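You operate a simulated robot arm through the tools that you are given. There is no shell and no other tool. Be economical: measure what you need, move in short steps, check, and stop when the job is done.

You are at the controls of a simulated robot arm. One attempt, no reset.

JOB
Pour a portion from the clear carafe. At the end: the clear carafe from the table is back where it stood; the white cotton pad jar (marked "Cotton Pads") stands where the yellow cloth pad stood; about 110 ml from the clear carafe that stood at the table went into the teal mug from the table; the yellow cloth pad from the table is in the blue tub; whatever was shut is shut again. Leave all else as you found it, and nothing knocked over.

It is judged by the outcome, as a careful person would: the job done as asked, and still so three seconds after it is handed in. It fails if anything else is knocked over, pushed out of place, dropped, spilled or broken. Flat cloth is picked up by pressing the open fingertips on it (5 to 10 N) and closing them slowly along it; thin cloth reads only 2 to 8 mm in the jaws.

ROBOT AND FRAMES
A 6-joint arm with a two-finger parallel gripper, fixed in place. Base frame: the origin is at the foot of the arm, x ahead of it, y to its left, z up; the work surface is at about z = 740. Lengths are in mm, angles in degrees, forces in N, time in s.
With the tool pointing down near the work surface it reaches from about 260 to 680 mm from the base axis. Its first joint turns from -66.0 to 66.0 degrees. Payload 2.9 kg.
Tool frame: the origin (TCP) lies between the finger pads and is the grasp point; the fingertips stand 30 mm ahead of it; z points along the fingers, y is the line along which they close. The gripper opens to 110 mm. The fingers are 20 mm wide and 10 mm thick; the gripper's body (48 by 112 mm) begins 55 mm behind the TCP.
Orientation is that of the tool frame in the base frame, as a unit quaternion [x, y, z, w]. With the fingers straight down and closing along the base's y, the tool's x points along the base's -x, its y along +y and its z along -z.

CONTROLS
- The arm moves only by the tool drive_tool. Its argument "plan" is a list that holds one entry, the list of rows, each a list of 6 numbers: the shift along the tool's x, y, z in units of 100 mm (1.0 is 100 mm), then the turn, a rotation vector about the tool's x, y, z in units of 60 degrees (1.0 is 60 degrees). In form: [[[dx, dy, dz, wx, wy, wz], ...]]. A call has 1 to 20 rows; each row is the pose to reach, as a shift and turn from the pose commanded when the call began, along the tool's axes at that moment. "grip" is the finger opening in mm, from 0 to 110, set as the call begins (left out, the last holds). A call with a number of a shift or a turn outside -1 to 1 is refused whole. Each row takes 0.2 s and may step no farther than 50 mm and 8.6 degrees from the row before; otherwise, or with a gripper value out of range, the whole call is refused. A pose out of reach is approached as far as the arm can. The call stops where the force on the tool passes 40 N (or 10 N more than at its start, if that is more) or the arm is blocked; 0.2 s more then pass. Each finger travels about 108 mm/s and halts on what it meets, pressing with about 39 N; the grip force reading is that of the motor and also rises with nothing between the fingers. The clock runs only during rows and for 0.2 s after the last one: add rows that repeat a pose to give the fingers time. The reply holds the time, the measured pose of the TCP, the force on the tool along the base axes, the opening and the grip force, in the units named above and with some noise.
- Cameras (640 x 400 px; columns grow to the right, rows downward): "scene" is fixed at [80.9, 436.1, 1387.2]; the picture's right is [-0.73, -0.68, 0.00], its down [-0.39, 0.42, -0.82] and it looks along [0.56, -0.60, -0.57] (base axes); focal length 325 px, centre (320, 200). "wrist" rides on the gripper at [72, 17, -103] in the tool frame; the picture's right is [-0.23, 0.97, 0.00], its down [-0.76, -0.18, -0.62] and it looks along [-0.61, -0.14, 0.78] (tool axes); focal length 222 px, centre (320, 200).
- grab_frame(camera): a new picture of that camera. It takes no simulated time.
- probe_pixels(camera, pixels): for up to 12 pixels [column, row] of the newest picture of that camera ("zoom" is the newest enlarged one), the place [x, y, z] in the base frame of the surface seen there, good to about 2 mm. It takes no simulated time.
- enlarge(camera, box): a new picture of the part [left, top, right, bottom] of that camera's present view, enlarged. It takes no simulated time.
- sign_off(): hands the job in; it is judged then, once.

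Keep the steps short. Do not move on a guess: measure, check each grasp and each placing, and mend mistakes. In all there are 80 turns and 38 pictures (those below and enlarged ones count). Leave the gripper open and the arm clear of the work at the hand-in unless told otherwise, and finish with a single line.

The tools are called after "Emit:" as name(argument=value, ...) on one line, values as JSON. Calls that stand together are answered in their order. drive_tool: Moves the arm, as the interface text tells. Its arguments: {"type":"object","properties":{"plan":{"type":"array","items":{"type":"array","items":{"type":"array","items":{"type":"number"}}}},"grip":{"type":"number"}},"required":["plan"]} The other tools are called the same way: grab_frame (camera) takes a picture; probe_pixels (camera, pixels) gives the place of the surface under pixels of a picture; enlarge (camera, box) takes an enlarged picture of a part of a camera's view; sign_off () hands the job in.

At the start:

```text
time_s: 0.0
ee_pos: [415.2, -122.2, 1111.1]
orientation: [0.0, 1.0, 0.0, 0.0]
contact_force: [1.0, -1.2, -0.2]
grip_width: 110.1
grasp_force: 0.0
```

scene: 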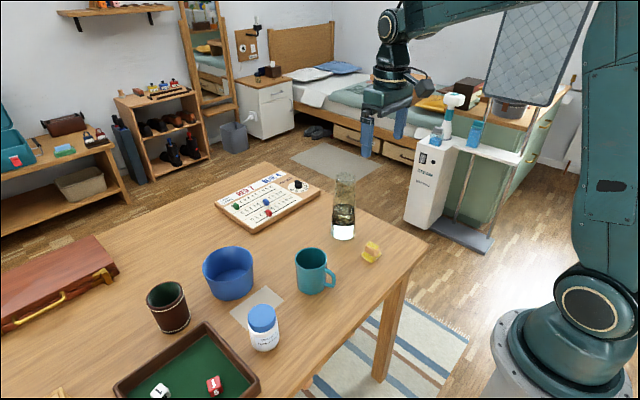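
wrist: 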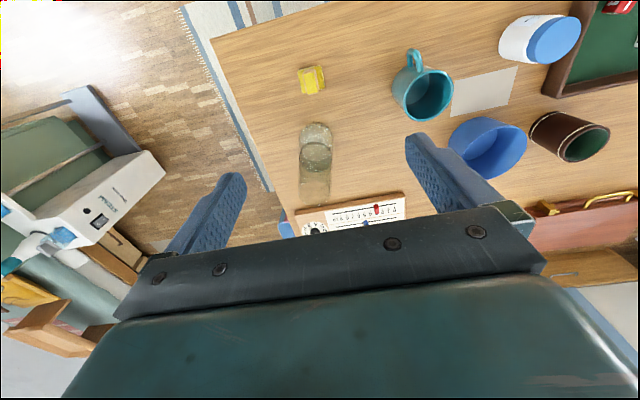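

I see the carafe near (343,210), mug (312,270), yellow pad (371,252), tub (228,273) and jar (263,327) in the scene view. I'll enlarge the area first to see the details.

Emit:
enlarge(camera="scene", box=[280, 160, 420, 300])

Emit:
enlarge(camera="scene", box=[140, 220, 300, 380])

```text
2.86 times, centred on (350, 230) of scene
```

zoom: 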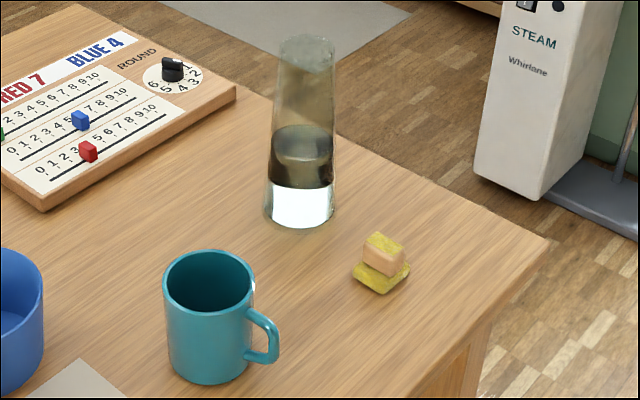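

```text
2.50 times, centred on (220, 300) of scene
```

zoom: 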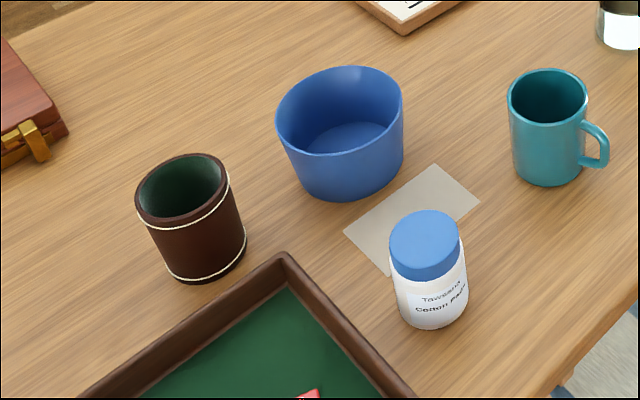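

The yellow pad seems to have something on it. Next I'll probe the key points in the newest zoom, then look at the pad and the carafe top from the wrist.

Emit:
probe_pixels(camera="zoom", pixels=[[425, 228], [425, 212], [397, 250], [460, 235], [430, 328], [548, 72], [510, 92], [588, 95], [606, 145], [340, 70], [280, 105], [402, 100]])

Emit:
enlarge(camera="wrist", box=[270, 40, 370, 140])

Emit:
enlarge(camera="scene", box=[320, 165, 400, 270])

```text
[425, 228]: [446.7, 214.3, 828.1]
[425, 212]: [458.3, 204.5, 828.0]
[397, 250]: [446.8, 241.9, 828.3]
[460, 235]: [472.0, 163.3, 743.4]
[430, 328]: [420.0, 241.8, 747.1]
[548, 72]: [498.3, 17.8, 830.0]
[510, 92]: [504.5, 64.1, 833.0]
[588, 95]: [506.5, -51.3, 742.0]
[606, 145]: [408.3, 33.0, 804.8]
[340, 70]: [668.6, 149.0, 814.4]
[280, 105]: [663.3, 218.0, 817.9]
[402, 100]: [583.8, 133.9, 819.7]
```

```text
4.00 times, centred on (320, 90) of wrist
```

zoom: 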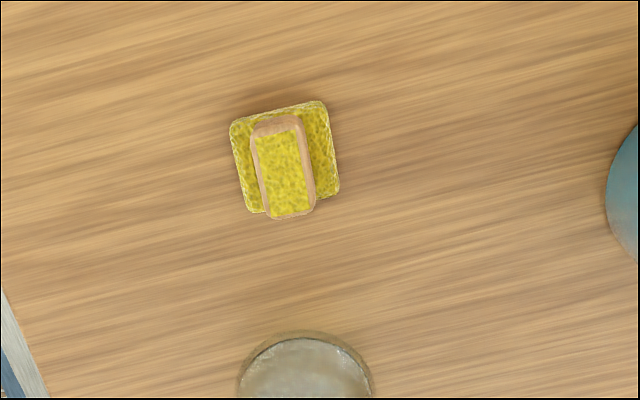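

```text
3.81 times, centred on (360, 218) of scene
```

zoom: 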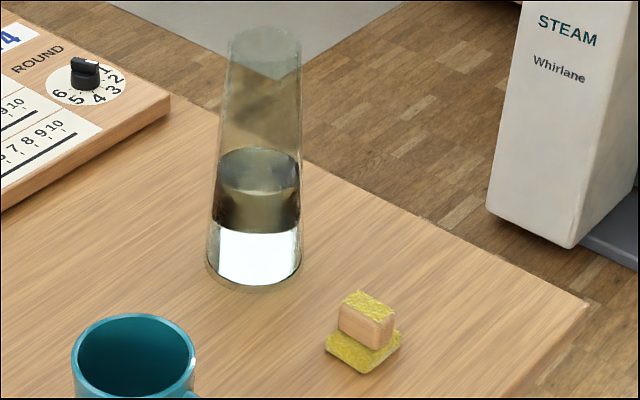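

The pad has a block handle on it. Now I'll probe the pad, its handle and the carafe in the newest zoom.

Emit:
probe_pixels(camera="zoom", pixels=[[369, 304], [348, 293], [389, 312], [342, 320], [330, 345], [363, 370], [398, 338], [265, 35], [230, 48], [299, 55], [265, 75], [255, 285]])

Emit:
enlarge(camera="wrist", box=[270, 100, 370, 220])

```text
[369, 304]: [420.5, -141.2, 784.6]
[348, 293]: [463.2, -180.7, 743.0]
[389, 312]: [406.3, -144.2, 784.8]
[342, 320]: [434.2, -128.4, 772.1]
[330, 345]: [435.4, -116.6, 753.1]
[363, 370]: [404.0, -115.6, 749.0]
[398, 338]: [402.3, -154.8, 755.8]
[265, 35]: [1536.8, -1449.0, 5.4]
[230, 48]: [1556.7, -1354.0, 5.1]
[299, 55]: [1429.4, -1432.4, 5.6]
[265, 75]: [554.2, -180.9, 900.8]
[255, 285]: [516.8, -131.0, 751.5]
```

```text
3.33 times, centred on (320, 160) of wrist
```

zoom: 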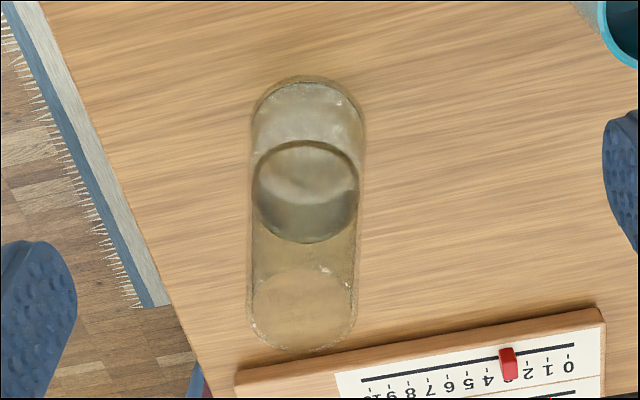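

The carafe looks open at the top. Next I'll probe the pad, handle, jar lid, mug rim and carafe in the wrist picture for precise centres.

Emit:
probe_pixels(camera="wrist", pixels=[[306, 75], [314, 74], [316, 91], [308, 92], [300, 73], [320, 68], [323, 86], [304, 90], [311, 83], [555, 41], [536, 52], [572, 30]])

Emit:
probe_pixels(camera="wrist", pixels=[[394, 87], [450, 88], [424, 67], [420, 120], [412, 52], [412, 60], [451, 140], [524, 138], [490, 118], [485, 177], [320, 205], [317, 150]])

Emit:
enlarge(camera="wrist", box=[380, 0, 600, 200])

```text
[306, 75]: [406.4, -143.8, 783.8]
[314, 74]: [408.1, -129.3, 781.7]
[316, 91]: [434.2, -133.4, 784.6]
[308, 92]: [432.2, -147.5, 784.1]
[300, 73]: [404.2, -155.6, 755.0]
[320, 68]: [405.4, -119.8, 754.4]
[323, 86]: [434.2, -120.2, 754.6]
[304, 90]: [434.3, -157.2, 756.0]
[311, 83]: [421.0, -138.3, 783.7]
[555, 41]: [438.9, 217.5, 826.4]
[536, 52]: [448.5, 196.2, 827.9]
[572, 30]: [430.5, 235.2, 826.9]
```

```text
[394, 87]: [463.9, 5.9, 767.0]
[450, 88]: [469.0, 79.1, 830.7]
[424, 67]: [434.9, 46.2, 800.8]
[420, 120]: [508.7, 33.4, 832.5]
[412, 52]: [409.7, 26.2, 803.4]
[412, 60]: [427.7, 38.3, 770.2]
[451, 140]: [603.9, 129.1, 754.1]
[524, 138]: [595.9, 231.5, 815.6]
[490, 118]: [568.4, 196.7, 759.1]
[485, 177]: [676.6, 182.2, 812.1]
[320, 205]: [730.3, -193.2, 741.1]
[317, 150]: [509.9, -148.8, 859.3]
```

```text
2.00 times, centred on (490, 100) of wrist
```

zoom: 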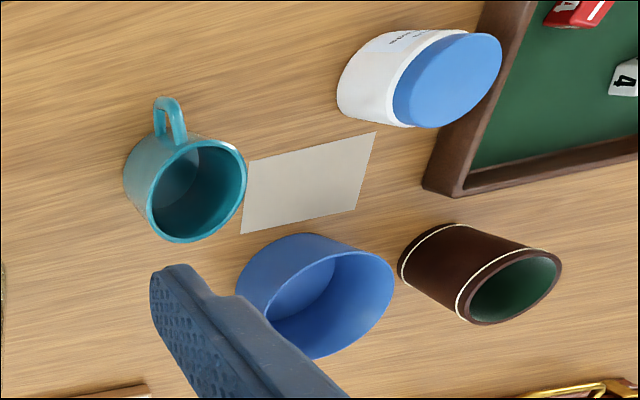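

The readings so far:
- **Pad:** centre about (419,-138.5). Its handle is about 17 mm wide in y, from z 755 to 785.
- **Tub:** roughly (600-625,175), rim at z about 815.

Now I'll move above the pad and descend, with the fingers at 50.

Emit:
drive_tool(plan=[[[0, -0.08, 0.4, 0, 0, 0], [-0.04, -0.165, 0.8, 0, 0, 0], [-0.04, -0.165, 1.0, 0, 0, 0]]], grip=50)

Emit:
drive_tool(plan=[[[0, 0, 0.4, 0, 0, 0], [0, 0, 0.8, 0, 0, 0], [0, 0, 1.0, 0, 0, 0]]])

Emit:
grab_frame(camera="wrist")

```text
time_s: 0.8
ee_pos: [419.0, -138.9, 1009.1]
orientation: [0.001, 1.0, 0.0, 0.0]
contact_force: [0.7, -0.1, 0.7]
grip_width: 50.1
grasp_force: 0.1
```

```text
time_s: 1.6
ee_pos: [419.0, -140.8, 909.9]
orientation: [0.0, 1.0, 0.0, 0.0]
contact_force: [-0.7, 0.1, -0.5]
grip_width: 50.2
grasp_force: 0.0
```

```text
29 pictures are left
```

wrist: 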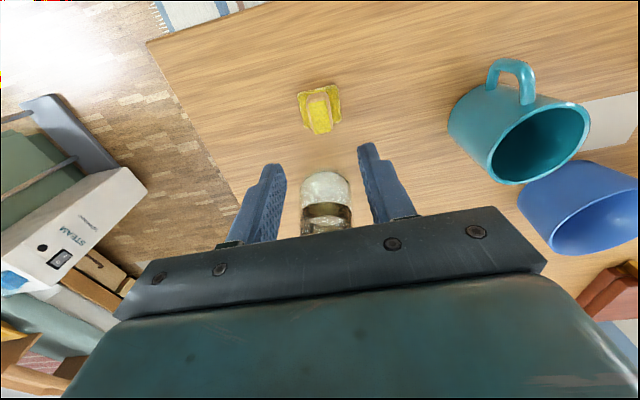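

The handle top shows at about (318,118). I'll refine its place in this closer view.

Emit:
probe_pixels(camera="wrist", pixels=[[308, 112], [328, 108], [314, 130], [330, 128], [319, 118], [301, 97], [337, 88], [320, 180], [303, 190], [347, 190], [325, 173], [326, 207]])

```text
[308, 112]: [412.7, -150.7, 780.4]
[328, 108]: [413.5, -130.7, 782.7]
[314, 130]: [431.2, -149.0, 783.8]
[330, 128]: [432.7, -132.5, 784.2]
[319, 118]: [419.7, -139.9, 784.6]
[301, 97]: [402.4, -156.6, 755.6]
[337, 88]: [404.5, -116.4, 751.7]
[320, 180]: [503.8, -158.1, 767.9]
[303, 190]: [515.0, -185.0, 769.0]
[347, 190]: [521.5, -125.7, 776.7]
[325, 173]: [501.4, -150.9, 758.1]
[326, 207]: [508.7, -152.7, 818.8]
```

The handle centre is about (420,-140.5) and the tool is on line with it. Now I'll descend to about z 793.

Emit:
drive_tool(plan=[[[0, 0, 0.4, 0, 0, 0], [0, 0, 0.7, 0, 0, 0], [0, 0, 0.95, 0, 0, 0]]])

Emit:
drive_tool(plan=[[[0, 0, 0.11, 0, 0, 0], [0, 0, 0.21, 0, 0, 0]]])

Emit:
drive_tool(plan=[[[0, 0, 0, 0, 0, 0], [0, 0, 0, 0, 0, 0], [0, 0, 0, 0, 0, 0]]], grip=8)

```text
time_s: 2.4
ee_pos: [417.7, -140.0, 815.1]
orientation: [0.0, 1.0, 0.0, 0.0]
contact_force: [0.1, -0.1, 0.0]
grip_width: 50.0
grasp_force: 0.1
```

```text
time_s: 3.0
ee_pos: [419.1, -138.7, 794.4]
orientation: [-0.001, 1.0, 0.0, 0.001]
contact_force: [0.4, 0.0, 0.5]
grip_width: 50.2
grasp_force: 0.0
```

```text
time_s: 3.8
ee_pos: [418.6, -138.7, 794.6]
orientation: [0.0, 1.0, 0.0, 0.0]
contact_force: [0.0, 0.2, 0.9]
grip_width: 22.7
grasp_force: 38.5
```

The handle is held at 22.7 mm. Next I'll lift it and carry it toward the tub, going +y first and well clear of the carafe.

Emit:
drive_tool(plan=[[[0, 0, -0.3, 0, 0, 0], [0, 0, -0.7, 0, 0, 0], [0, 0, -1.0, 0, 0, 0]]])

Emit:
drive_tool(plan=[[[0, 0.2, -0.35, 0, 0, 0], [0, 0.6, -0.5, 0, 0, 0], [0, 1.0, -0.5, 0, 0, 0]]])

Emit:
drive_tool(plan=[[[-0.2, 0.35, 0, 0, 0, 0], [-0.4, 0.7, 0, 0, 0, 0], [-0.6, 1.0, 0, 0, 0, 0]]])

Emit:
drive_tool(plan=[[[-0.25, 0.35, 0, 0, 0, 0], [-0.5, 0.7, 0, 0, 0, 0], [-0.75, 1.0, 0, 0, 0, 0]]])

Emit:
grab_frame(camera="wrist")

```text
time_s: 4.6
ee_pos: [417.9, -137.4, 892.6]
orientation: [0.0, 1.0, 0.001, 0.001]
contact_force: [-0.8, 0.3, -0.7]
grip_width: 22.6
grasp_force: 38.7
```

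```text
time_s: 5.4
ee_pos: [418.5, -38.8, 943.5]
orientation: [0.001, 1.0, 0.0, -0.001]
contact_force: [-0.1, -0.3, 0.7]
grip_width: 22.6
grasp_force: 39.2
```

```text
time_s: 6.2
ee_pos: [480.8, 61.1, 944.7]
orientation: [0.0, 1.0, 0.0, 0.0]
contact_force: [-0.3, -0.1, 0.5]
grip_width: 22.8
grasp_force: 39.3
```

```text
time_s: 7.0
ee_pos: [553.8, 161.5, 941.8]
orientation: [0.0, 1.0, 0.0, 0.0]
contact_force: [0.7, -0.4, -0.5]
grip_width: 22.9
grasp_force: 39.0
```

```text
28 pictures are left
```

wrist: 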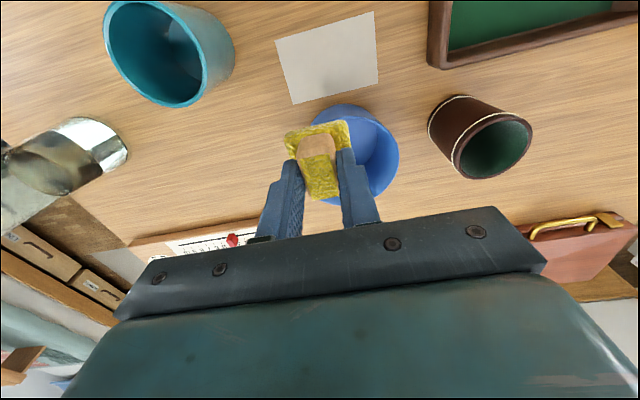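

The pad is held. Now I'll probe the tub rim and inside, around (350,110)-(400,170).

Emit:
probe_pixels(camera="wrist", pixels=[[345, 106], [372, 115], [392, 138], [398, 162], [385, 190], [372, 140], [362, 170], [312, 118]])

Emit:
probe_pixels(camera="scene", pixels=[[228, 249], [205, 262], [252, 262], [228, 274], [263, 327], [350, 150], [343, 232]])

```text
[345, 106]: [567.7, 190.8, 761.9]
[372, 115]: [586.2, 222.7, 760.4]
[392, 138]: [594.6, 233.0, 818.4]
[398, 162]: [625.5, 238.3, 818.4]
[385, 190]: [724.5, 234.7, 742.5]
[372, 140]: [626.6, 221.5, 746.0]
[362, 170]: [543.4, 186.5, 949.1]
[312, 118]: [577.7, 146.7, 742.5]
```

```text
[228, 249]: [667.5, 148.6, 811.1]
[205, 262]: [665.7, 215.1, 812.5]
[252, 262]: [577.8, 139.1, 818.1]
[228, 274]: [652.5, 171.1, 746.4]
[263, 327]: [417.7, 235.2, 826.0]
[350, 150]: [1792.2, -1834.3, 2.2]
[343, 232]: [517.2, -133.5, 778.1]
```

The tub centre is about (620,180), with its floor at z 746. Now I'll go over it and lower in to release at about z 801.

Emit:
drive_tool(plan=[[[-0.33, 0.1, 0, 0, 0, 0], [-0.66, 0.19, 0, 0, 0, 0], [-0.66, 0.19, 0.3, 0, 0, 0], [-0.66, 0.19, 0.6, 0, 0, 0], [-0.66, 0.19, 0.8, 0, 0, 0]]])

Emit:
drive_tool(plan=[[[0, 0, 0.2, 0, 0, 0], [0, 0, 0.4, 0, 0, 0], [0, 0, 0.52, 0, 0, 0], [0, 0, 0.61, 0, 0, 0]]])

Emit:
grab_frame(camera="wrist")

```text
time_s: 8.2
ee_pos: [621.3, 181.8, 863.2]
orientation: [-0.001, 1.0, -0.001, 0.0]
contact_force: [-0.2, 0.1, -0.7]
grip_width: 22.8
grasp_force: 39.2
```

```text
time_s: 9.2
ee_pos: [621.7, 179.0, 801.8]
orientation: [0.0, 1.0, 0.0, -0.001]
contact_force: [-0.1, -1.2, -0.4]
grip_width: 22.7
grasp_force: 38.9
```

```text
27 pictures are left
```

wrist: 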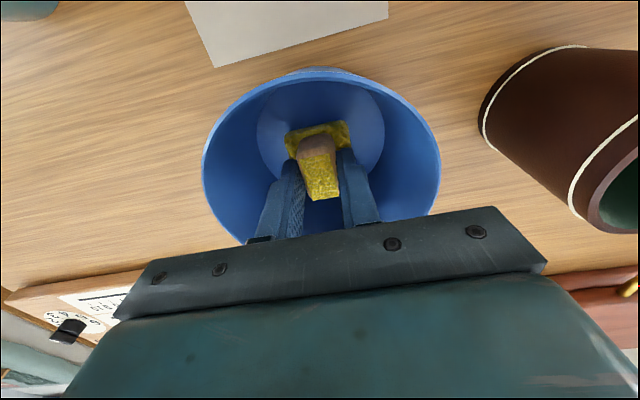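

The pad is centred in the tub just above the floor. Next I'll open to 50 and go straight up.

Emit:
drive_tool(plan=[[[0, 0, 0, 0, 0, 0], [0, 0, 0, 0, 0, 0], [0, 0, -0.1, 0, 0, 0], [0, 0, -0.4, 0, 0, 0], [0, 0, -0.8, 0, 0, 0], [0, 0, -1.0, 0, 0, 0]]], grip=50)

Emit:
grab_frame(camera="scene")

```text
time_s: 10.6
ee_pos: [620.3, 180.9, 904.3]
orientation: [0.001, 1.0, 0.0, 0.001]
contact_force: [-0.3, -0.5, -0.4]
grip_width: 50.0
grasp_force: 0.0
```

```text
26 pictures are left
```

scene: 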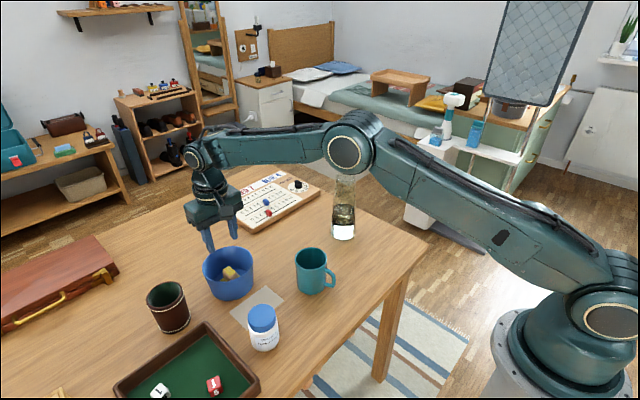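

The pad is in the tub. Next is the jar: I'll go up a bit and back over it, opening to 100, then look.

Emit:
drive_tool(plan=[[[0.4, 0.1, -0.2, 0, 0, 0], [0.8, 0.2, -0.4, 0, 0, 0], [1.0, 0.25, -0.5, 0, 0, 0]]], grip=100)

Emit:
drive_tool(plan=[[[0.4, 0.1, 0, 0, 0, 0], [0.8, 0.15, 0, 0, 0, 0]]])

Emit:
grab_frame(camera="wrist")

```text
time_s: 11.4
ee_pos: [520.5, 206.6, 952.0]
orientation: [0.0, 1.0, 0.0, 0.0]
contact_force: [0.7, -0.6, 0.5]
grip_width: 100.0
grasp_force: 0.0
```

```text
time_s: 12.0
ee_pos: [439.4, 222.5, 952.8]
orientation: [-0.001, 1.0, 0.0, 0.0]
contact_force: [-0.3, 0.9, -0.6]
grip_width: 100.2
grasp_force: 0.0
```

```text
25 pictures are left
```

wrist: 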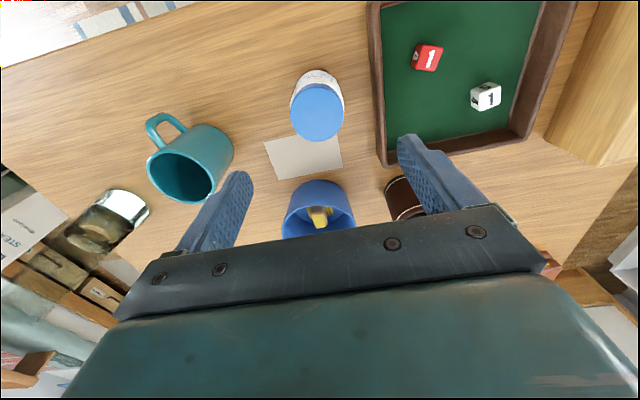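

I see the jar lid centred at about (318,112) and the tray wall at (378,100). I'll probe the lid, the jar bottom and the tray wall.

Emit:
probe_pixels(camera="wrist", pixels=[[318, 112], [293, 113], [342, 112], [318, 86], [318, 139], [318, 74], [300, 80], [338, 80], [369, 60], [375, 100], [379, 145], [365, 100]])

```text
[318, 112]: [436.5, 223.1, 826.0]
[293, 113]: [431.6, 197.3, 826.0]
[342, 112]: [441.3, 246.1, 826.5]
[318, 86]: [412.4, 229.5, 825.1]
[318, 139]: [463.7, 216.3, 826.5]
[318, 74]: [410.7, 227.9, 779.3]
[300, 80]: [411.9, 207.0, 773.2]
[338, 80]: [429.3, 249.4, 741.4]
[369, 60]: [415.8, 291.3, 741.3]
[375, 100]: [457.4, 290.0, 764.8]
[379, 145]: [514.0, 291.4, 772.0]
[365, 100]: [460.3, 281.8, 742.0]
```

The lid centre is about (437.5,222) and 53 mm wide. The tray wall is at y about 288, so I'll use an 86 mm opening. Now I'll descend 171 mm in two calls.

Emit:
drive_tool(plan=[[[0.027, 0.017, 0.3, 0, 0, 0], [0.027, 0.017, 0.7, 0, 0, 0], [0.027, 0.017, 1.0, 0, 0, 0]]], grip=86)

Emit:
drive_tool(plan=[[[0, 0, 0.2, 0, 0, 0], [0, 0, 0.4, 0, 0, 0], [0, 0, 0.6, 0, 0, 0], [0, 0, 0.71, 0, 0, 0]]])

Emit:
grab_frame(camera="wrist")

```text
time_s: 12.8
ee_pos: [437.8, 221.8, 851.3]
orientation: [-0.001, 1.0, 0.0, 0.0]
contact_force: [0.2, -0.2, -0.6]
grip_width: 86.1
grasp_force: 0.0
```

```text
time_s: 13.8
ee_pos: [436.9, 221.6, 782.3]
orientation: [0.0, 1.0, 0.0, 0.0]
contact_force: [-0.6, -0.4, -0.5]
grip_width: 86.3
grasp_force: 0.1
```

```text
24 pictures are left
```

wrist: 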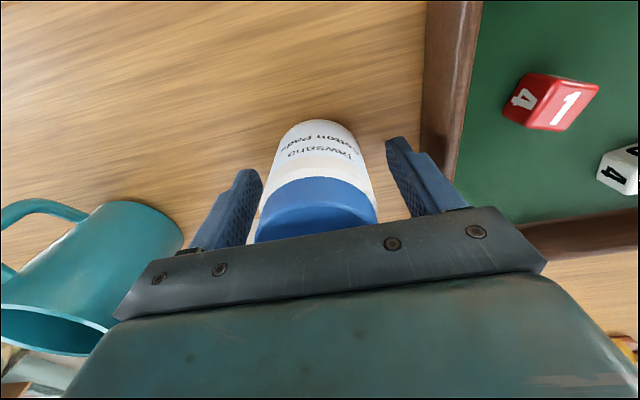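

The fingers straddle the jar with room to spare. Now I'll close.

Emit:
drive_tool(plan=[[[0, 0, 0, 0, 0, 0], [0, 0, 0, 0, 0, 0], [0, 0, 0, 0, 0, 0]]], grip=50)

Emit:
drive_tool(plan=[[[0, 0, -0.1, 0, 0, 0], [0, 0, -0.4, 0, 0, 0], [0, 0, -0.8, 0, 0, 0], [0, 0, -1.0, 0, 0, 0]]])

Emit:
grab_frame(camera="wrist")

```text
time_s: 14.6
ee_pos: [436.7, 221.8, 781.7]
orientation: [0.0, 1.0, 0.0, 0.0]
contact_force: [-0.8, 0.3, 0.1]
grip_width: 57.9
grasp_force: 38.6
```

```text
time_s: 15.6
ee_pos: [436.7, 223.3, 880.9]
orientation: [0.001, 1.0, 0.001, 0.0]
contact_force: [0.3, 0.2, -0.7]
grip_width: 57.8
grasp_force: 39.0
```

```text
23 pictures are left
```

wrist: 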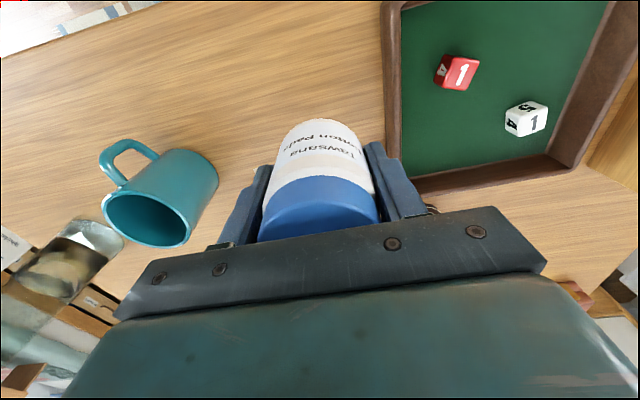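

The jar is held at 58 mm with its bottom near z 840. Next I'll lift 50 more and carry it along -y to the pad's old place at (420,-139).

Emit:
drive_tool(plan=[[[0, 0, -0.4, 0, 0, 0], [0.05, -0.3, -0.5, 0, 0, 0], [0.1, -0.65, -0.5, 0, 0, 0], [0.17, -1.0, -0.5, 0, 0, 0]]])

Emit:
drive_tool(plan=[[[0, -0.35, 0, 0, 0, 0], [0, -0.7, 0, 0, 0, 0], [0, -1.0, 0, 0, 0, 0]]])

Emit:
drive_tool(plan=[[[0, -0.35, 0, 0, 0, 0], [0, -0.7, 0, 0, 0, 0], [0, -1.0, 0, 0, 0, 0]]])

Emit:
drive_tool(plan=[[[0, -0.3, 0, 0, 0, 0], [0, -0.61, 0, 0, 0, 0], [0, -0.61, 0, 0, 0, 0]]])

Emit:
grab_frame(camera="scene")

```text
time_s: 16.6
ee_pos: [417.9, 123.0, 929.6]
orientation: [0.0, 1.0, 0.0, 0.0]
contact_force: [0.4, 0.0, -0.9]
grip_width: 58.1
grasp_force: 39.2
```

```text
time_s: 17.4
ee_pos: [420.0, 22.7, 932.2]
orientation: [-0.001, 1.0, 0.0, 0.0]
contact_force: [-0.3, -0.6, -0.9]
grip_width: 58.2
grasp_force: 39.9
```

```text
time_s: 18.2
ee_pos: [420.4, -76.3, 933.1]
orientation: [-0.001, 1.0, 0.0, 0.0]
contact_force: [0.5, -0.1, -0.9]
grip_width: 58.1
grasp_force: 39.4
```

```text
time_s: 19.0
ee_pos: [420.3, -140.5, 931.6]
orientation: [0.0, 1.0, 0.0, 0.0]
contact_force: [1.1, 0.3, 0.1]
grip_width: 58.3
grasp_force: 39.3
```

```text
22 pictures are left
```

scene: 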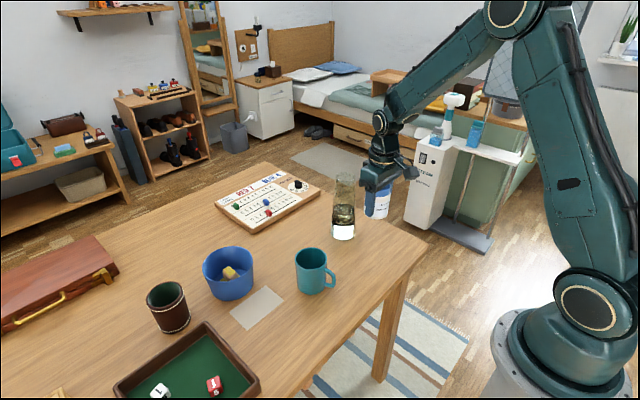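

It's over the spot, and the carafe is about 55 mm clear of where the jar will stand. Now I'll lower 148 mm.

Emit:
drive_tool(plan=[[[0, 0, 0.3, 0, 0, 0], [0, 0, 0.65, 0, 0, 0], [0, 0, 1.0, 0, 0, 0]]])

Emit:
drive_tool(plan=[[[0, 0, 0.2, 0, 0, 0], [0, 0, 0.35, 0, 0, 0], [0, 0, 0.44, 0, 0, 0], [0, 0, 0.49, 0, 0, 0]]])

```text
time_s: 19.8
ee_pos: [419.3, -141.4, 830.3]
orientation: [0.0, 1.0, 0.0, 0.0]
contact_force: [-0.1, 0.1, -0.8]
grip_width: 58.2
grasp_force: 38.9
```

```text
time_s: 20.8
ee_pos: [419.1, -140.3, 782.6]
orientation: [0.0, 1.0, 0.001, 0.0]
contact_force: [-1.2, -0.1, 0.2]
grip_width: 58.3
grasp_force: 38.8
```

It's at nearly the height of the grasp. I'll lower 1 mm more and then open.

Emit:
drive_tool(plan=[[[0, 0, 0.01, 0, 0, 0], [0, 0, 0.01, 0, 0, 0]]])

Emit:
drive_tool(plan=[[[0, 0, 0, 0, 0, 0], [0, 0, 0, 0, 0, 0], [0, 0, -0.2, 0, 0, 0], [0, 0, -0.5, 0, 0, 0], [0, 0, -0.8, 0, 0, 0], [0, 0, -1.0, 0, 0, 0]]], grip=84)

Emit:
drive_tool(plan=[[[0.2, 0, -0.4, 0, 0, 0], [0.6, 0, -0.6, 0, 0, 0], [0.8, 0, -0.6, 0, 0, 0]]])

Emit:
grab_frame(camera="wrist")

```text
time_s: 21.4
ee_pos: [420.1, -139.6, 783.2]
orientation: [0.0, 1.0, 0.0, 0.0]
contact_force: [-2.5, 0.5, 11.3]
grip_width: 58.2
grasp_force: 39.1
```

```text
time_s: 22.8
ee_pos: [420.7, -139.2, 881.3]
orientation: [0.0, 1.0, 0.0, 0.0]
contact_force: [-0.3, 0.0, -0.4]
grip_width: 84.0
grasp_force: 0.0
```

```text
time_s: 23.6
ee_pos: [339.7, -138.2, 941.8]
orientation: [0.001, 1.0, 0.001, 0.0]
contact_force: [-0.1, -0.2, 0.5]
grip_width: 84.0
grasp_force: 0.0
```

```text
21 pictures are left
```

wrist: 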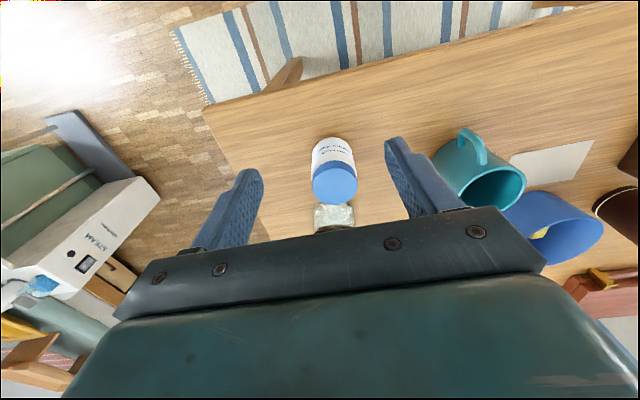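

The jar stands where the pad was. The numbers for the next step:
- **Carafe:** centre about (540,-157), base diameter about 75, rim diameter about 49 at z about 940, and liquid surface at z about 833.

I plan a side grasp near z 885, with the tool almost horizontal and coming down vertically around the carafe. First I'll move above it.

Emit:
drive_tool(plan=[[[-0.1, -0.03, -0.4, 0, 0, 0], [-0.4, -0.05, -0.8, 0, 0, 0], [-0.7, -0.07, -0.85, 0, 0, 0], [-1.0, -0.09, -0.85, 0, 0, 0]]], grip=100)

Emit:
grab_frame(camera="wrist")

```text
time_s: 24.6
ee_pos: [440.9, -148.0, 1027.5]
orientation: [0.0, 1.0, -0.001, 0.0]
contact_force: [-1.3, 0.7, -0.3]
grip_width: 100.0
grasp_force: 0.0
```

```text
20 pictures are left
```

wrist: 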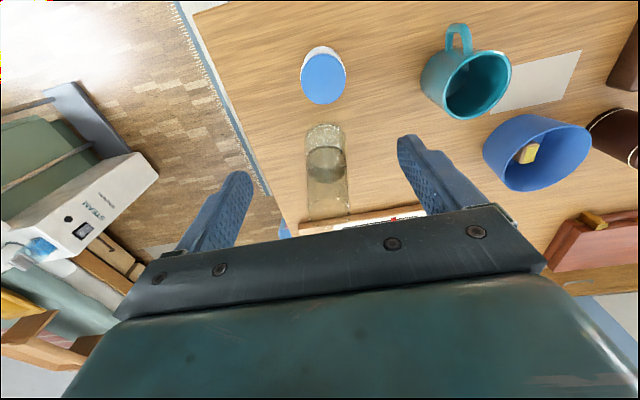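

I'll probe the jar lid, carafe walls, liquid surface and the inside of the mug.

Emit:
probe_pixels(camera="wrist", pixels=[[323, 76], [326, 125], [308, 138], [344, 138], [326, 150], [326, 163], [308, 165], [344, 165], [326, 210], [327, 200], [468, 95], [490, 75]])

Emit:
enlarge(camera="wrist", box=[280, 110, 370, 230])

```text
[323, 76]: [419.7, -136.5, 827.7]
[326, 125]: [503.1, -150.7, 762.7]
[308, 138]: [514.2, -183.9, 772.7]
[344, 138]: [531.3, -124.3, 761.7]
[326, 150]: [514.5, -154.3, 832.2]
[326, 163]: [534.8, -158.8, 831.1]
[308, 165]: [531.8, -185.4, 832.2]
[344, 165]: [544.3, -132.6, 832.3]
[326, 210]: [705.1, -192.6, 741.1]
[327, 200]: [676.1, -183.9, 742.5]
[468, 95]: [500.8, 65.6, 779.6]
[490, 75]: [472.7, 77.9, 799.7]
```

```text
3.33 times, centred on (325, 170) of wrist
```

zoom: 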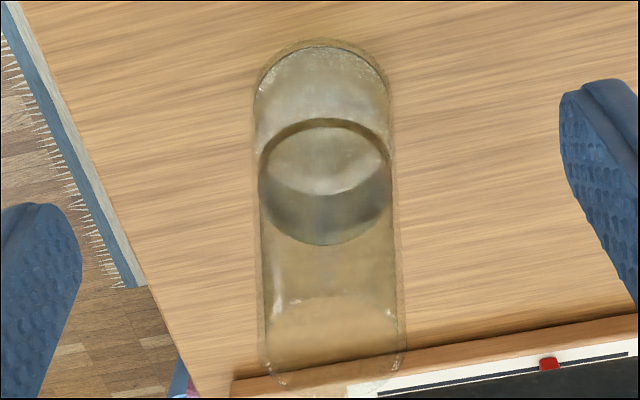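

The carafe centre is (540,-159) and the liquid surface is at z 832 with an inner radius of about 27. Now I'll move above it and pitch the tool 75° so it points forward.

Emit:
drive_tool(plan=[[[-0.4, -0.05, 0, 0, 0, 0], [-0.8, -0.11, 0, 0, 0, 0], [-0.995, -0.11, 0, 0, 0, 0]]])

Emit:
drive_tool(plan=[[[0, 0, 0, 0, -0.14, 0], [0, 0, 0, 0, -0.28, 0], [0, 0, 0, 0, -0.42, 0], [0, 0, 0, 0, -0.56, 0], [0, 0, 0, 0, -0.7, 0], [0, 0, 0, 0, -0.84, 0], [0, 0, 0, 0, -0.98, 0]]])

Emit:
drive_tool(plan=[[[0, 0, 0, 0, -0.135, 0], [0, 0, 0, 0, -0.27, 0], [0, 0, 0, 0, -0.27, 0]]])

Emit:
grab_frame(camera="scene")

```text
time_s: 25.4
ee_pos: [539.8, -158.2, 1027.1]
orientation: [0.0, 1.0, 0.0, 0.0]
contact_force: [1.0, -0.2, -0.2]
grip_width: 100.0
grasp_force: 0.1
```

```text
time_s: 27.0
ee_pos: [540.0, -160.2, 1026.1]
orientation: [0.0, 0.871, -0.001, 0.492]
contact_force: [-0.5, -0.6, 0.8]
grip_width: 100.1
grasp_force: 0.1
```

```text
time_s: 27.8
ee_pos: [539.7, -158.9, 1026.3]
orientation: [0.0, 0.793, 0.001, 0.609]
contact_force: [-0.6, 0.0, 1.0]
grip_width: 99.9
grasp_force: 0.2
```

```text
18 pictures are left
```

scene: 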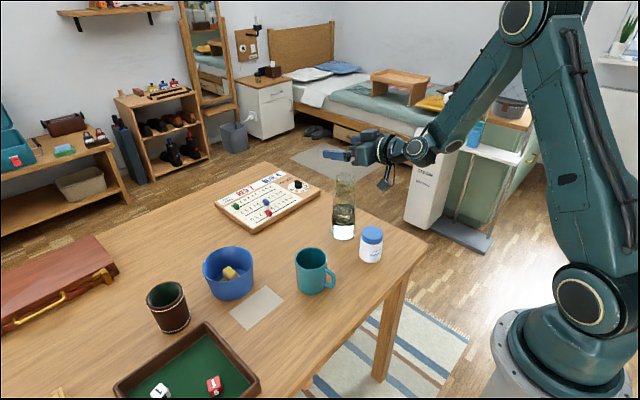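

The picture shows a camera bracket hanging below the gripper, which would come close to the jar. I'll pitch 10° back down, to 25°, so it passes well above the jar, then descend in steps to about z 892.

Emit:
drive_tool(plan=[[[0, 0, 0, 0, 0.08, 0], [0, 0, 0, 0, 0.167, 0], [0, 0, 0, 0, 0.167, 0]]])

```text
time_s: 28.6
ee_pos: [540.8, -158.4, 1027.4]
orientation: [0.0, 0.844, 0.0, 0.536]
contact_force: [-0.3, -0.7, 0.5]
grip_width: 100.0
grasp_force: 0.0
```

The pitch is now 25.2°. Now I'll go straight down 90 mm, then look.

Emit:
drive_tool(plan=[[[0.27, 0, 0.128, 0, 0, 0], [0.54, 0, 0.255, 0, 0, 0], [0.815, 0, 0.383, 0, 0, 0]]])

Emit:
grab_frame(camera="wrist")

Emit:
enlarge(camera="scene", box=[310, 120, 430, 270])

```text
time_s: 29.4
ee_pos: [541.9, -159.5, 939.1]
orientation: [0.0, 0.844, 0.0, 0.537]
contact_force: [-0.3, -0.4, -0.3]
grip_width: 100.3
grasp_force: 0.1
```

```text
17 pictures are left
```

wrist: 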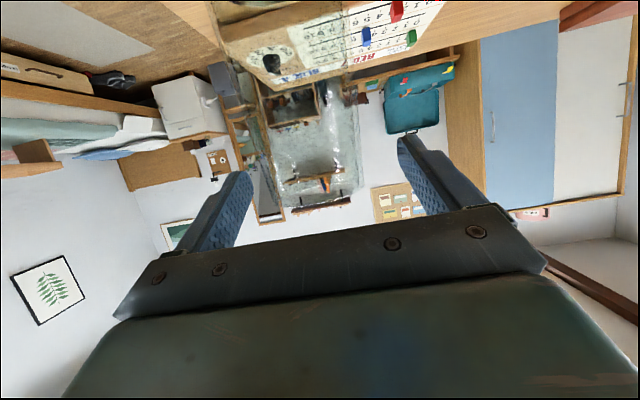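

```text
2.67 times, centred on (370, 195) of scene
```

zoom: 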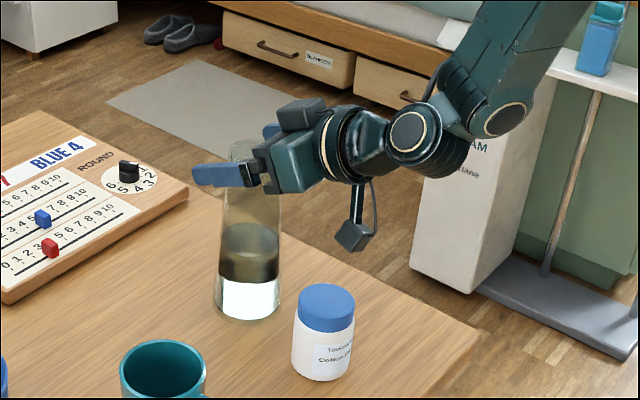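

The fingers straddle the carafe neck and the camera bracket hangs above and beside the jar with room. I'll go down another 46 mm and check.

Emit:
drive_tool(plan=[[[0.14, 0, 0.055, 0, 0, 0], [0.28, 0, 0.11, 0, 0, 0], [0.43, 0, 0.16, 0, 0, 0]]])

Emit:
enlarge(camera="scene", box=[310, 140, 420, 270])

```text
time_s: 30.2
ee_pos: [537.2, -159.1, 891.5]
orientation: [0.0, 0.843, 0.001, 0.537]
contact_force: [0.8, 0.7, 0.5]
grip_width: 99.8
grasp_force: 0.0
```

```text
3.08 times, centred on (365, 205) of scene
```

zoom: 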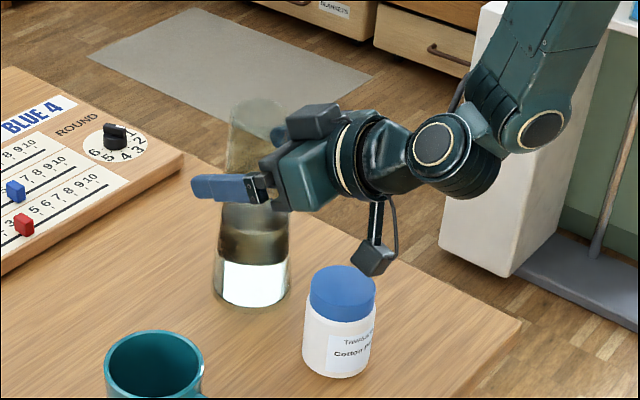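

In position at z 891.5 with the camera above the jar. Now I'll close on the carafe.

Emit:
drive_tool(plan=[[[0, 0, 0, 0, 0, 0], [0, 0, 0, 0, 0, 0], [0, 0, 0, 0, 0, 0], [0, 0, 0, 0, 0, 0]]], grip=42)

```text
time_s: 31.2
ee_pos: [538.2, -159.2, 891.7]
orientation: [-0.001, 0.844, 0.001, 0.537]
contact_force: [1.4, -1.6, -1.4]
grip_width: 58.4
grasp_force: 38.6
```

Held at 58.4 mm. Now I'll lift 60 mm and read the weight.

Emit:
drive_tool(plan=[[[-0.045, 0, -0.021, 0, 0, 0], [-0.18, 0, -0.085, 0, 0, 0], [-0.36, 0, -0.17, 0, 0, 0], [-0.543, 0, -0.256, 0, 0, 0], [-0.543, 0, -0.256, 0, 0, 0]]])

Emit:
enlarge(camera="scene", box=[300, 110, 440, 280])

```text
time_s: 32.4
ee_pos: [535.7, -160.2, 950.6]
orientation: [0.0, 0.844, 0.0, 0.536]
contact_force: [-0.1, -0.6, -6.8]
grip_width: 57.9
grasp_force: 39.0
```

```text
2.35 times, centred on (370, 195) of scene
```

zoom: 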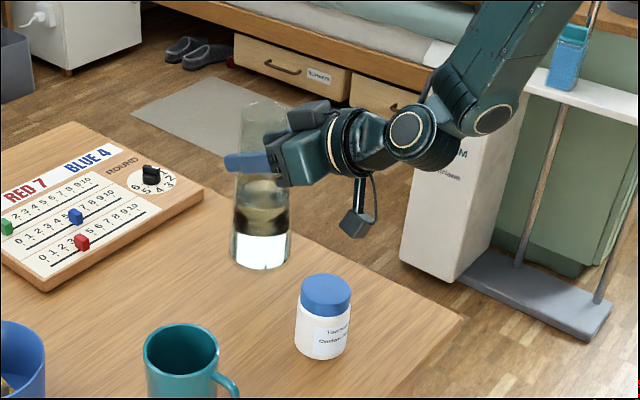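

The carafe is lifted and vertical, reading 6.8 N. My plan is to raise it to z about 1000 and move +y, then roll 60° (below the spill tilt) with the lip coming over the mug at (469,41). After that I'll lower it and tilt on in small steps.

Emit:
drive_tool(plan=[[[-0.15, 0.2, -0.07, 0, 0, 0], [-0.3, 0.45, -0.14, 0, 0, 0], [-0.4525, 0.7, -0.213, 0, 0, 0], [-0.4525, 0.9, -0.213, 0, 0, 0], [-0.4525, 1.0, -0.213, 0, 0, 0]]])

Emit:
drive_tool(plan=[[[0.03, 0.04, -0.04, 0, 0, -0.1], [0.06, 0.08, -0.08, 0, 0, -0.2], [0.09, 0.12, -0.12, 0, 0, -0.3], [0.12, 0.16, -0.16, 0, 0, -0.4], [0.15, 0.2, -0.2, 0, 0, -0.5], [0.18, 0.25, -0.24, 0, 0, -0.6], [0.21, 0.3, -0.28, 0, 0, -0.7], [0.24, 0.34, -0.31, 0, 0, -0.8], [0.26, 0.37, -0.34, 0, 0, -0.9], [0.282, 0.4, -0.365, 0, 0, -1.0]]])

Emit:
grab_frame(camera="scene")

```text
time_s: 33.6
ee_pos: [536.3, -59.5, 998.7]
orientation: [0.001, 0.844, 0.0, 0.537]
contact_force: [0.1, 0.2, -6.6]
grip_width: 57.5
grasp_force: 39.2
```

```text
time_s: 35.8
ee_pos: [490.4, -18.7, 991.1]
orientation: [-0.423, 0.73, -0.27, 0.464]
contact_force: [0.4, 0.0, -6.5]
grip_width: 57.6
grasp_force: 39.1
```

```text
13 pictures are left
```

scene: 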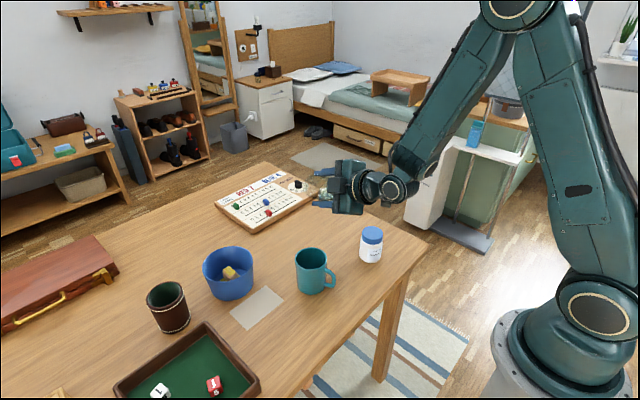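

The carafe is tilted 54° over the mug with no liquid lost (6.5 N). Now I'll lower 100 mm straight down to z about 890.

Emit:
drive_tool(plan=[[[0.15, 0.26, 0.142, 0, 0, 0], [0.3, 0.52, 0.284, 0, 0, 0], [0.453, 0.784, 0.426, 0, 0, 0], [0.453, 0.784, 0.426, 0, 0, 0]]])

Emit:
grab_frame(camera="scene")

```text
time_s: 36.8
ee_pos: [491.9, -21.8, 891.5]
orientation: [-0.422, 0.731, -0.268, 0.465]
contact_force: [-0.4, -0.9, -5.9]
grip_width: 57.3
grasp_force: 39.2
```

```text
12 pictures are left
```

scene: 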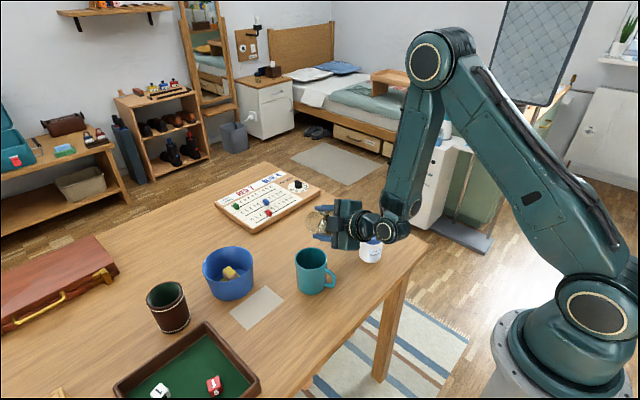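

I'll zoom in to check where the mouth is relative to the mug.

Emit:
enlarge(camera="scene", box=[280, 190, 400, 310])

```text
3.33 times, centred on (340, 250) of scene
```

zoom: 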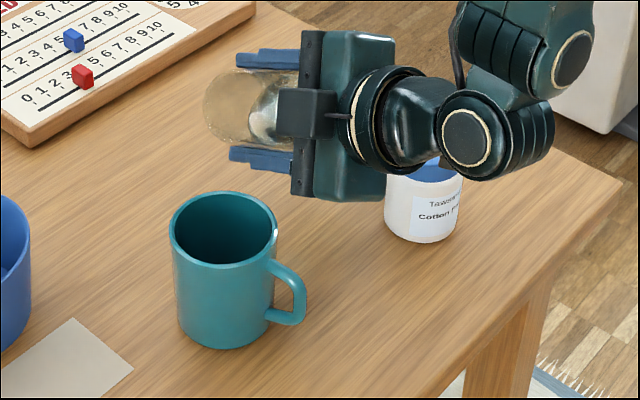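

The round rim faces the scene camera and the lip at zoom (233,145) is straight above the mug, so the aim is good. Now I'll roll slowly to φ=78° (about 69° tilt) and read the force.

Emit:
drive_tool(plan=[[[0, 0, 0, 0, 0, -0.06], [0, 0, 0, 0, 0, -0.12], [0, 0, 0, 0, 0, -0.18], [0, 0, 0, 0, 0, -0.24], [0, 0, 0, 0, 0, -0.3], [0, 0, 0, 0, 0, -0.3]]])

Emit:
drive_tool(plan=[[[0, 0, 0, 0, 0, 0]]])

Emit:
drive_tool(plan=[[[0, 0, 0, 0, 0, 0]]])

Emit:
drive_tool(plan=[[[0, 0, 0, 0, 0, 0]]])

Emit:
drive_tool(plan=[[[0, 0, 0, 0, 0, 0]]])

Emit:
enlarge(camera="scene", box=[280, 190, 400, 310])

```text
time_s: 38.2
ee_pos: [491.3, -18.7, 890.4]
orientation: [-0.532, 0.655, -0.338, 0.417]
contact_force: [0.2, -0.4, -6.5]
grip_width: 57.5
grasp_force: 39.2
```

```text
time_s: 38.6
ee_pos: [491.2, -20.3, 888.8]
orientation: [-0.531, 0.655, -0.338, 0.418]
contact_force: [-0.3, -0.4, -7.8]
grip_width: 57.7
grasp_force: 39.3
```

```text
time_s: 39.0
ee_pos: [491.5, -19.4, 890.9]
orientation: [-0.53, 0.655, -0.337, 0.419]
contact_force: [0.0, -0.3, -5.5]
grip_width: 57.4
grasp_force: 38.6
```

```text
time_s: 39.4
ee_pos: [492.6, -18.3, 890.3]
orientation: [-0.53, 0.656, -0.337, 0.418]
contact_force: [-0.1, 0.6, -7.3]
grip_width: 57.5
grasp_force: 38.8
```

```text
time_s: 39.8
ee_pos: [491.7, -19.3, 890.3]
orientation: [-0.531, 0.655, -0.338, 0.419]
contact_force: [-0.6, -0.1, -6.4]
grip_width: 57.6
grasp_force: 39.0
```

```text
3.33 times, centred on (340, 250) of scene
```

zoom: 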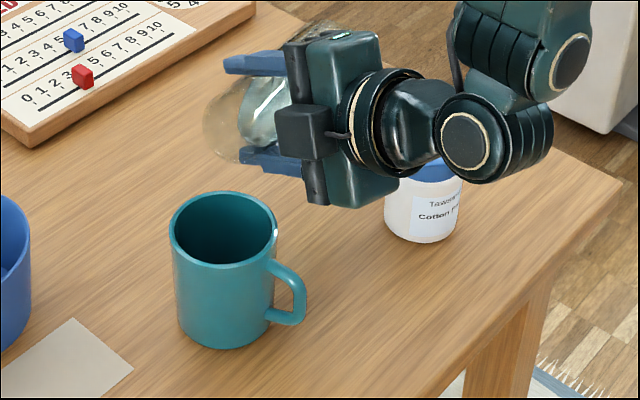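

No liquid has left yet (mean about 6.6 N). I'll probe the water visible inside and the lip to see how much head is left.

Emit:
probe_pixels(camera="zoom", pixels=[[255, 110], [265, 125], [250, 130], [245, 145], [225, 155], [215, 130], [235, 163], [240, 85], [220, 100]])

```text
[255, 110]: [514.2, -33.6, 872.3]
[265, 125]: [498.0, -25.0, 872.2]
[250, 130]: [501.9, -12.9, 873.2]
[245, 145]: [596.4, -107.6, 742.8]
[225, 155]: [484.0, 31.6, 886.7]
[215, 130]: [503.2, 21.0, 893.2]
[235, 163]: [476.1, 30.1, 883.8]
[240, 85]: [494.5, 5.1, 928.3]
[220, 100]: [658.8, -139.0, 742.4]
```

The water surface is at z 872.5 and the lip is at about 883, so there are 11 mm to go. I'll roll 5° more slowly (tilt about 74°), wait, and look again.

Emit:
drive_tool(plan=[[[0, 0, 0, 0, 0, -0.03], [0, 0, 0, 0, 0, -0.06], [0, 0, 0, 0, 0, -0.083], [0, 0, 0, 0, 0, -0.083], [0, 0, 0, 0, 0, -0.083], [0, 0, 0, 0, 0, -0.083]]])

Emit:
enlarge(camera="scene", box=[300, 190, 360, 290])

Emit:
probe_pixels(camera="scene", pixels=[[320, 223], [322, 227], [319, 229], [314, 238], [317, 238]])

```text
time_s: 41.2
ee_pos: [490.5, -18.5, 890.3]
orientation: [-0.558, 0.632, -0.357, 0.402]
contact_force: [0.3, 0.1, -7.4]
grip_width: 57.7
grasp_force: 38.8
```

```text
4.00 times, centred on (330, 240) of scene
```

zoom: 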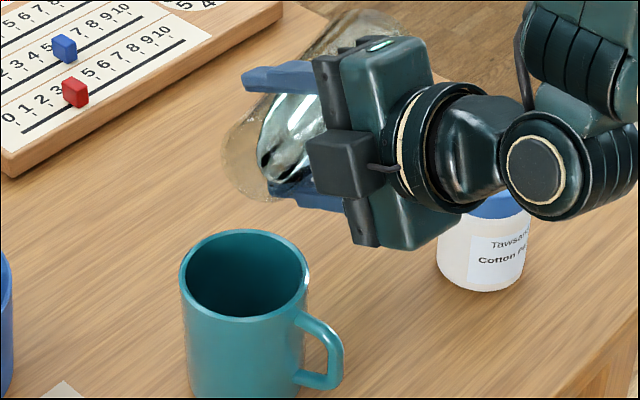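

```text
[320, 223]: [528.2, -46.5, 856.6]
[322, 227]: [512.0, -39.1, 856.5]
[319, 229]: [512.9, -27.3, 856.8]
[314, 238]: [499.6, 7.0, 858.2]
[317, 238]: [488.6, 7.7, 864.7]
```

I'll probe the zoom itself: the water at about (290,130), its front edge and the lip.

Emit:
probe_pixels(camera="zoom", pixels=[[290, 120], [300, 140], [285, 160], [270, 175], [262, 165], [245, 190], [258, 198], [238, 180], [270, 195]])

```text
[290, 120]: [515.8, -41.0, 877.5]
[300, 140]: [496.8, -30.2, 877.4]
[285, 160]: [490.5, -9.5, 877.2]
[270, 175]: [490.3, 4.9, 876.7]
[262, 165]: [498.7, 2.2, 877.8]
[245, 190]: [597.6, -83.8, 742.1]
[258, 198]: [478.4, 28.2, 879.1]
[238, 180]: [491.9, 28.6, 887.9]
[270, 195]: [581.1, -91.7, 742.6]
```

The water is at 877.4 with the lip at about 879, just at onset. I'll roll on to φ=88° slowly, wait, and check the stream and weight.

Emit:
drive_tool(plan=[[[0, 0, 0, 0, 0, -0.02], [0, 0, 0, 0, 0, -0.04], [0, 0, 0, 0, 0, -0.06], [0, 0, 0, 0, 0, -0.083]]])

Emit:
enlarge(camera="scene", box=[290, 200, 350, 300])

```text
time_s: 42.2
ee_pos: [491.1, -18.1, 890.6]
orientation: [-0.586, 0.607, -0.372, 0.386]
contact_force: [0.3, 0.6, -6.6]
grip_width: 57.2
grasp_force: 39.0
```

```text
4.00 times, centred on (320, 250) of scene
```

zoom: 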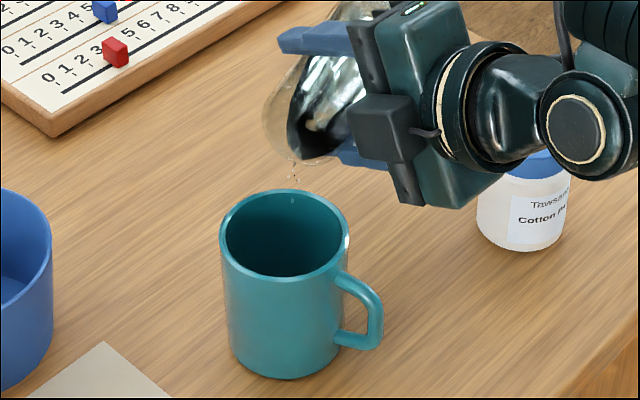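

A thin stream is falling into the mug. I'll hold here, let it settle, and take readings.

Emit:
drive_tool(plan=[[[0, 0, 0, 0, 0, 0], [0, 0, 0, 0, 0, 0], [0, 0, 0, 0, 0, 0], [0, 0, 0, 0, 0, 0], [0, 0, 0, 0, 0, 0]]])

Emit:
drive_tool(plan=[[[0, 0, 0, 0, 0, 0]]])

Emit:
drive_tool(plan=[[[0, 0, 0, 0, 0, 0]]])

Emit:
drive_tool(plan=[[[0, 0, 0, 0, 0, 0]]])

Emit:
enlarge(camera="scene", box=[290, 200, 350, 300])

Emit:
probe_pixels(camera="zoom", pixels=[[335, 80], [340, 100], [325, 120], [310, 130], [300, 145], [297, 157], [305, 163], [285, 245], [285, 260]])

```text
time_s: 43.4
ee_pos: [490.4, -19.1, 891.3]
orientation: [-0.585, 0.607, -0.373, 0.387]
contact_force: [0.7, -0.1, -7.3]
grip_width: 57.5
grasp_force: 38.9
```

```text
time_s: 43.8
ee_pos: [491.6, -19.0, 889.8]
orientation: [-0.585, 0.608, -0.373, 0.385]
contact_force: [-0.2, -0.2, -6.3]
grip_width: 57.5
grasp_force: 39.0
```

```text
time_s: 44.2
ee_pos: [491.5, -19.1, 890.8]
orientation: [-0.586, 0.607, -0.372, 0.386]
contact_force: [1.0, 0.7, -7.1]
grip_width: 57.6
grasp_force: 39.3
```

```text
time_s: 44.6
ee_pos: [490.2, -20.0, 890.5]
orientation: [-0.585, 0.608, -0.373, 0.386]
contact_force: [0.4, 0.0, -6.7]
grip_width: 57.1
grasp_force: 39.2
```

```text
4.00 times, centred on (320, 250) of scene
```

zoom: 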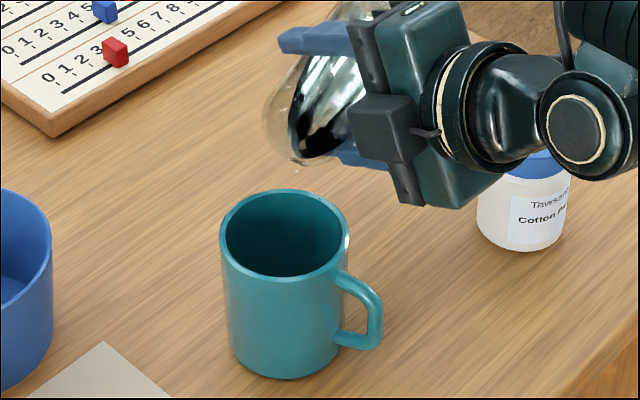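

```text
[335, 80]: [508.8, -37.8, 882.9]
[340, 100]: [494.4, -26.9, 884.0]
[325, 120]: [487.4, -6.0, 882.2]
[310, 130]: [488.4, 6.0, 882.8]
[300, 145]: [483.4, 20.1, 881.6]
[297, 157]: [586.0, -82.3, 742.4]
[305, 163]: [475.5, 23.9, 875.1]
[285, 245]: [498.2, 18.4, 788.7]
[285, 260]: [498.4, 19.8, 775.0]
```

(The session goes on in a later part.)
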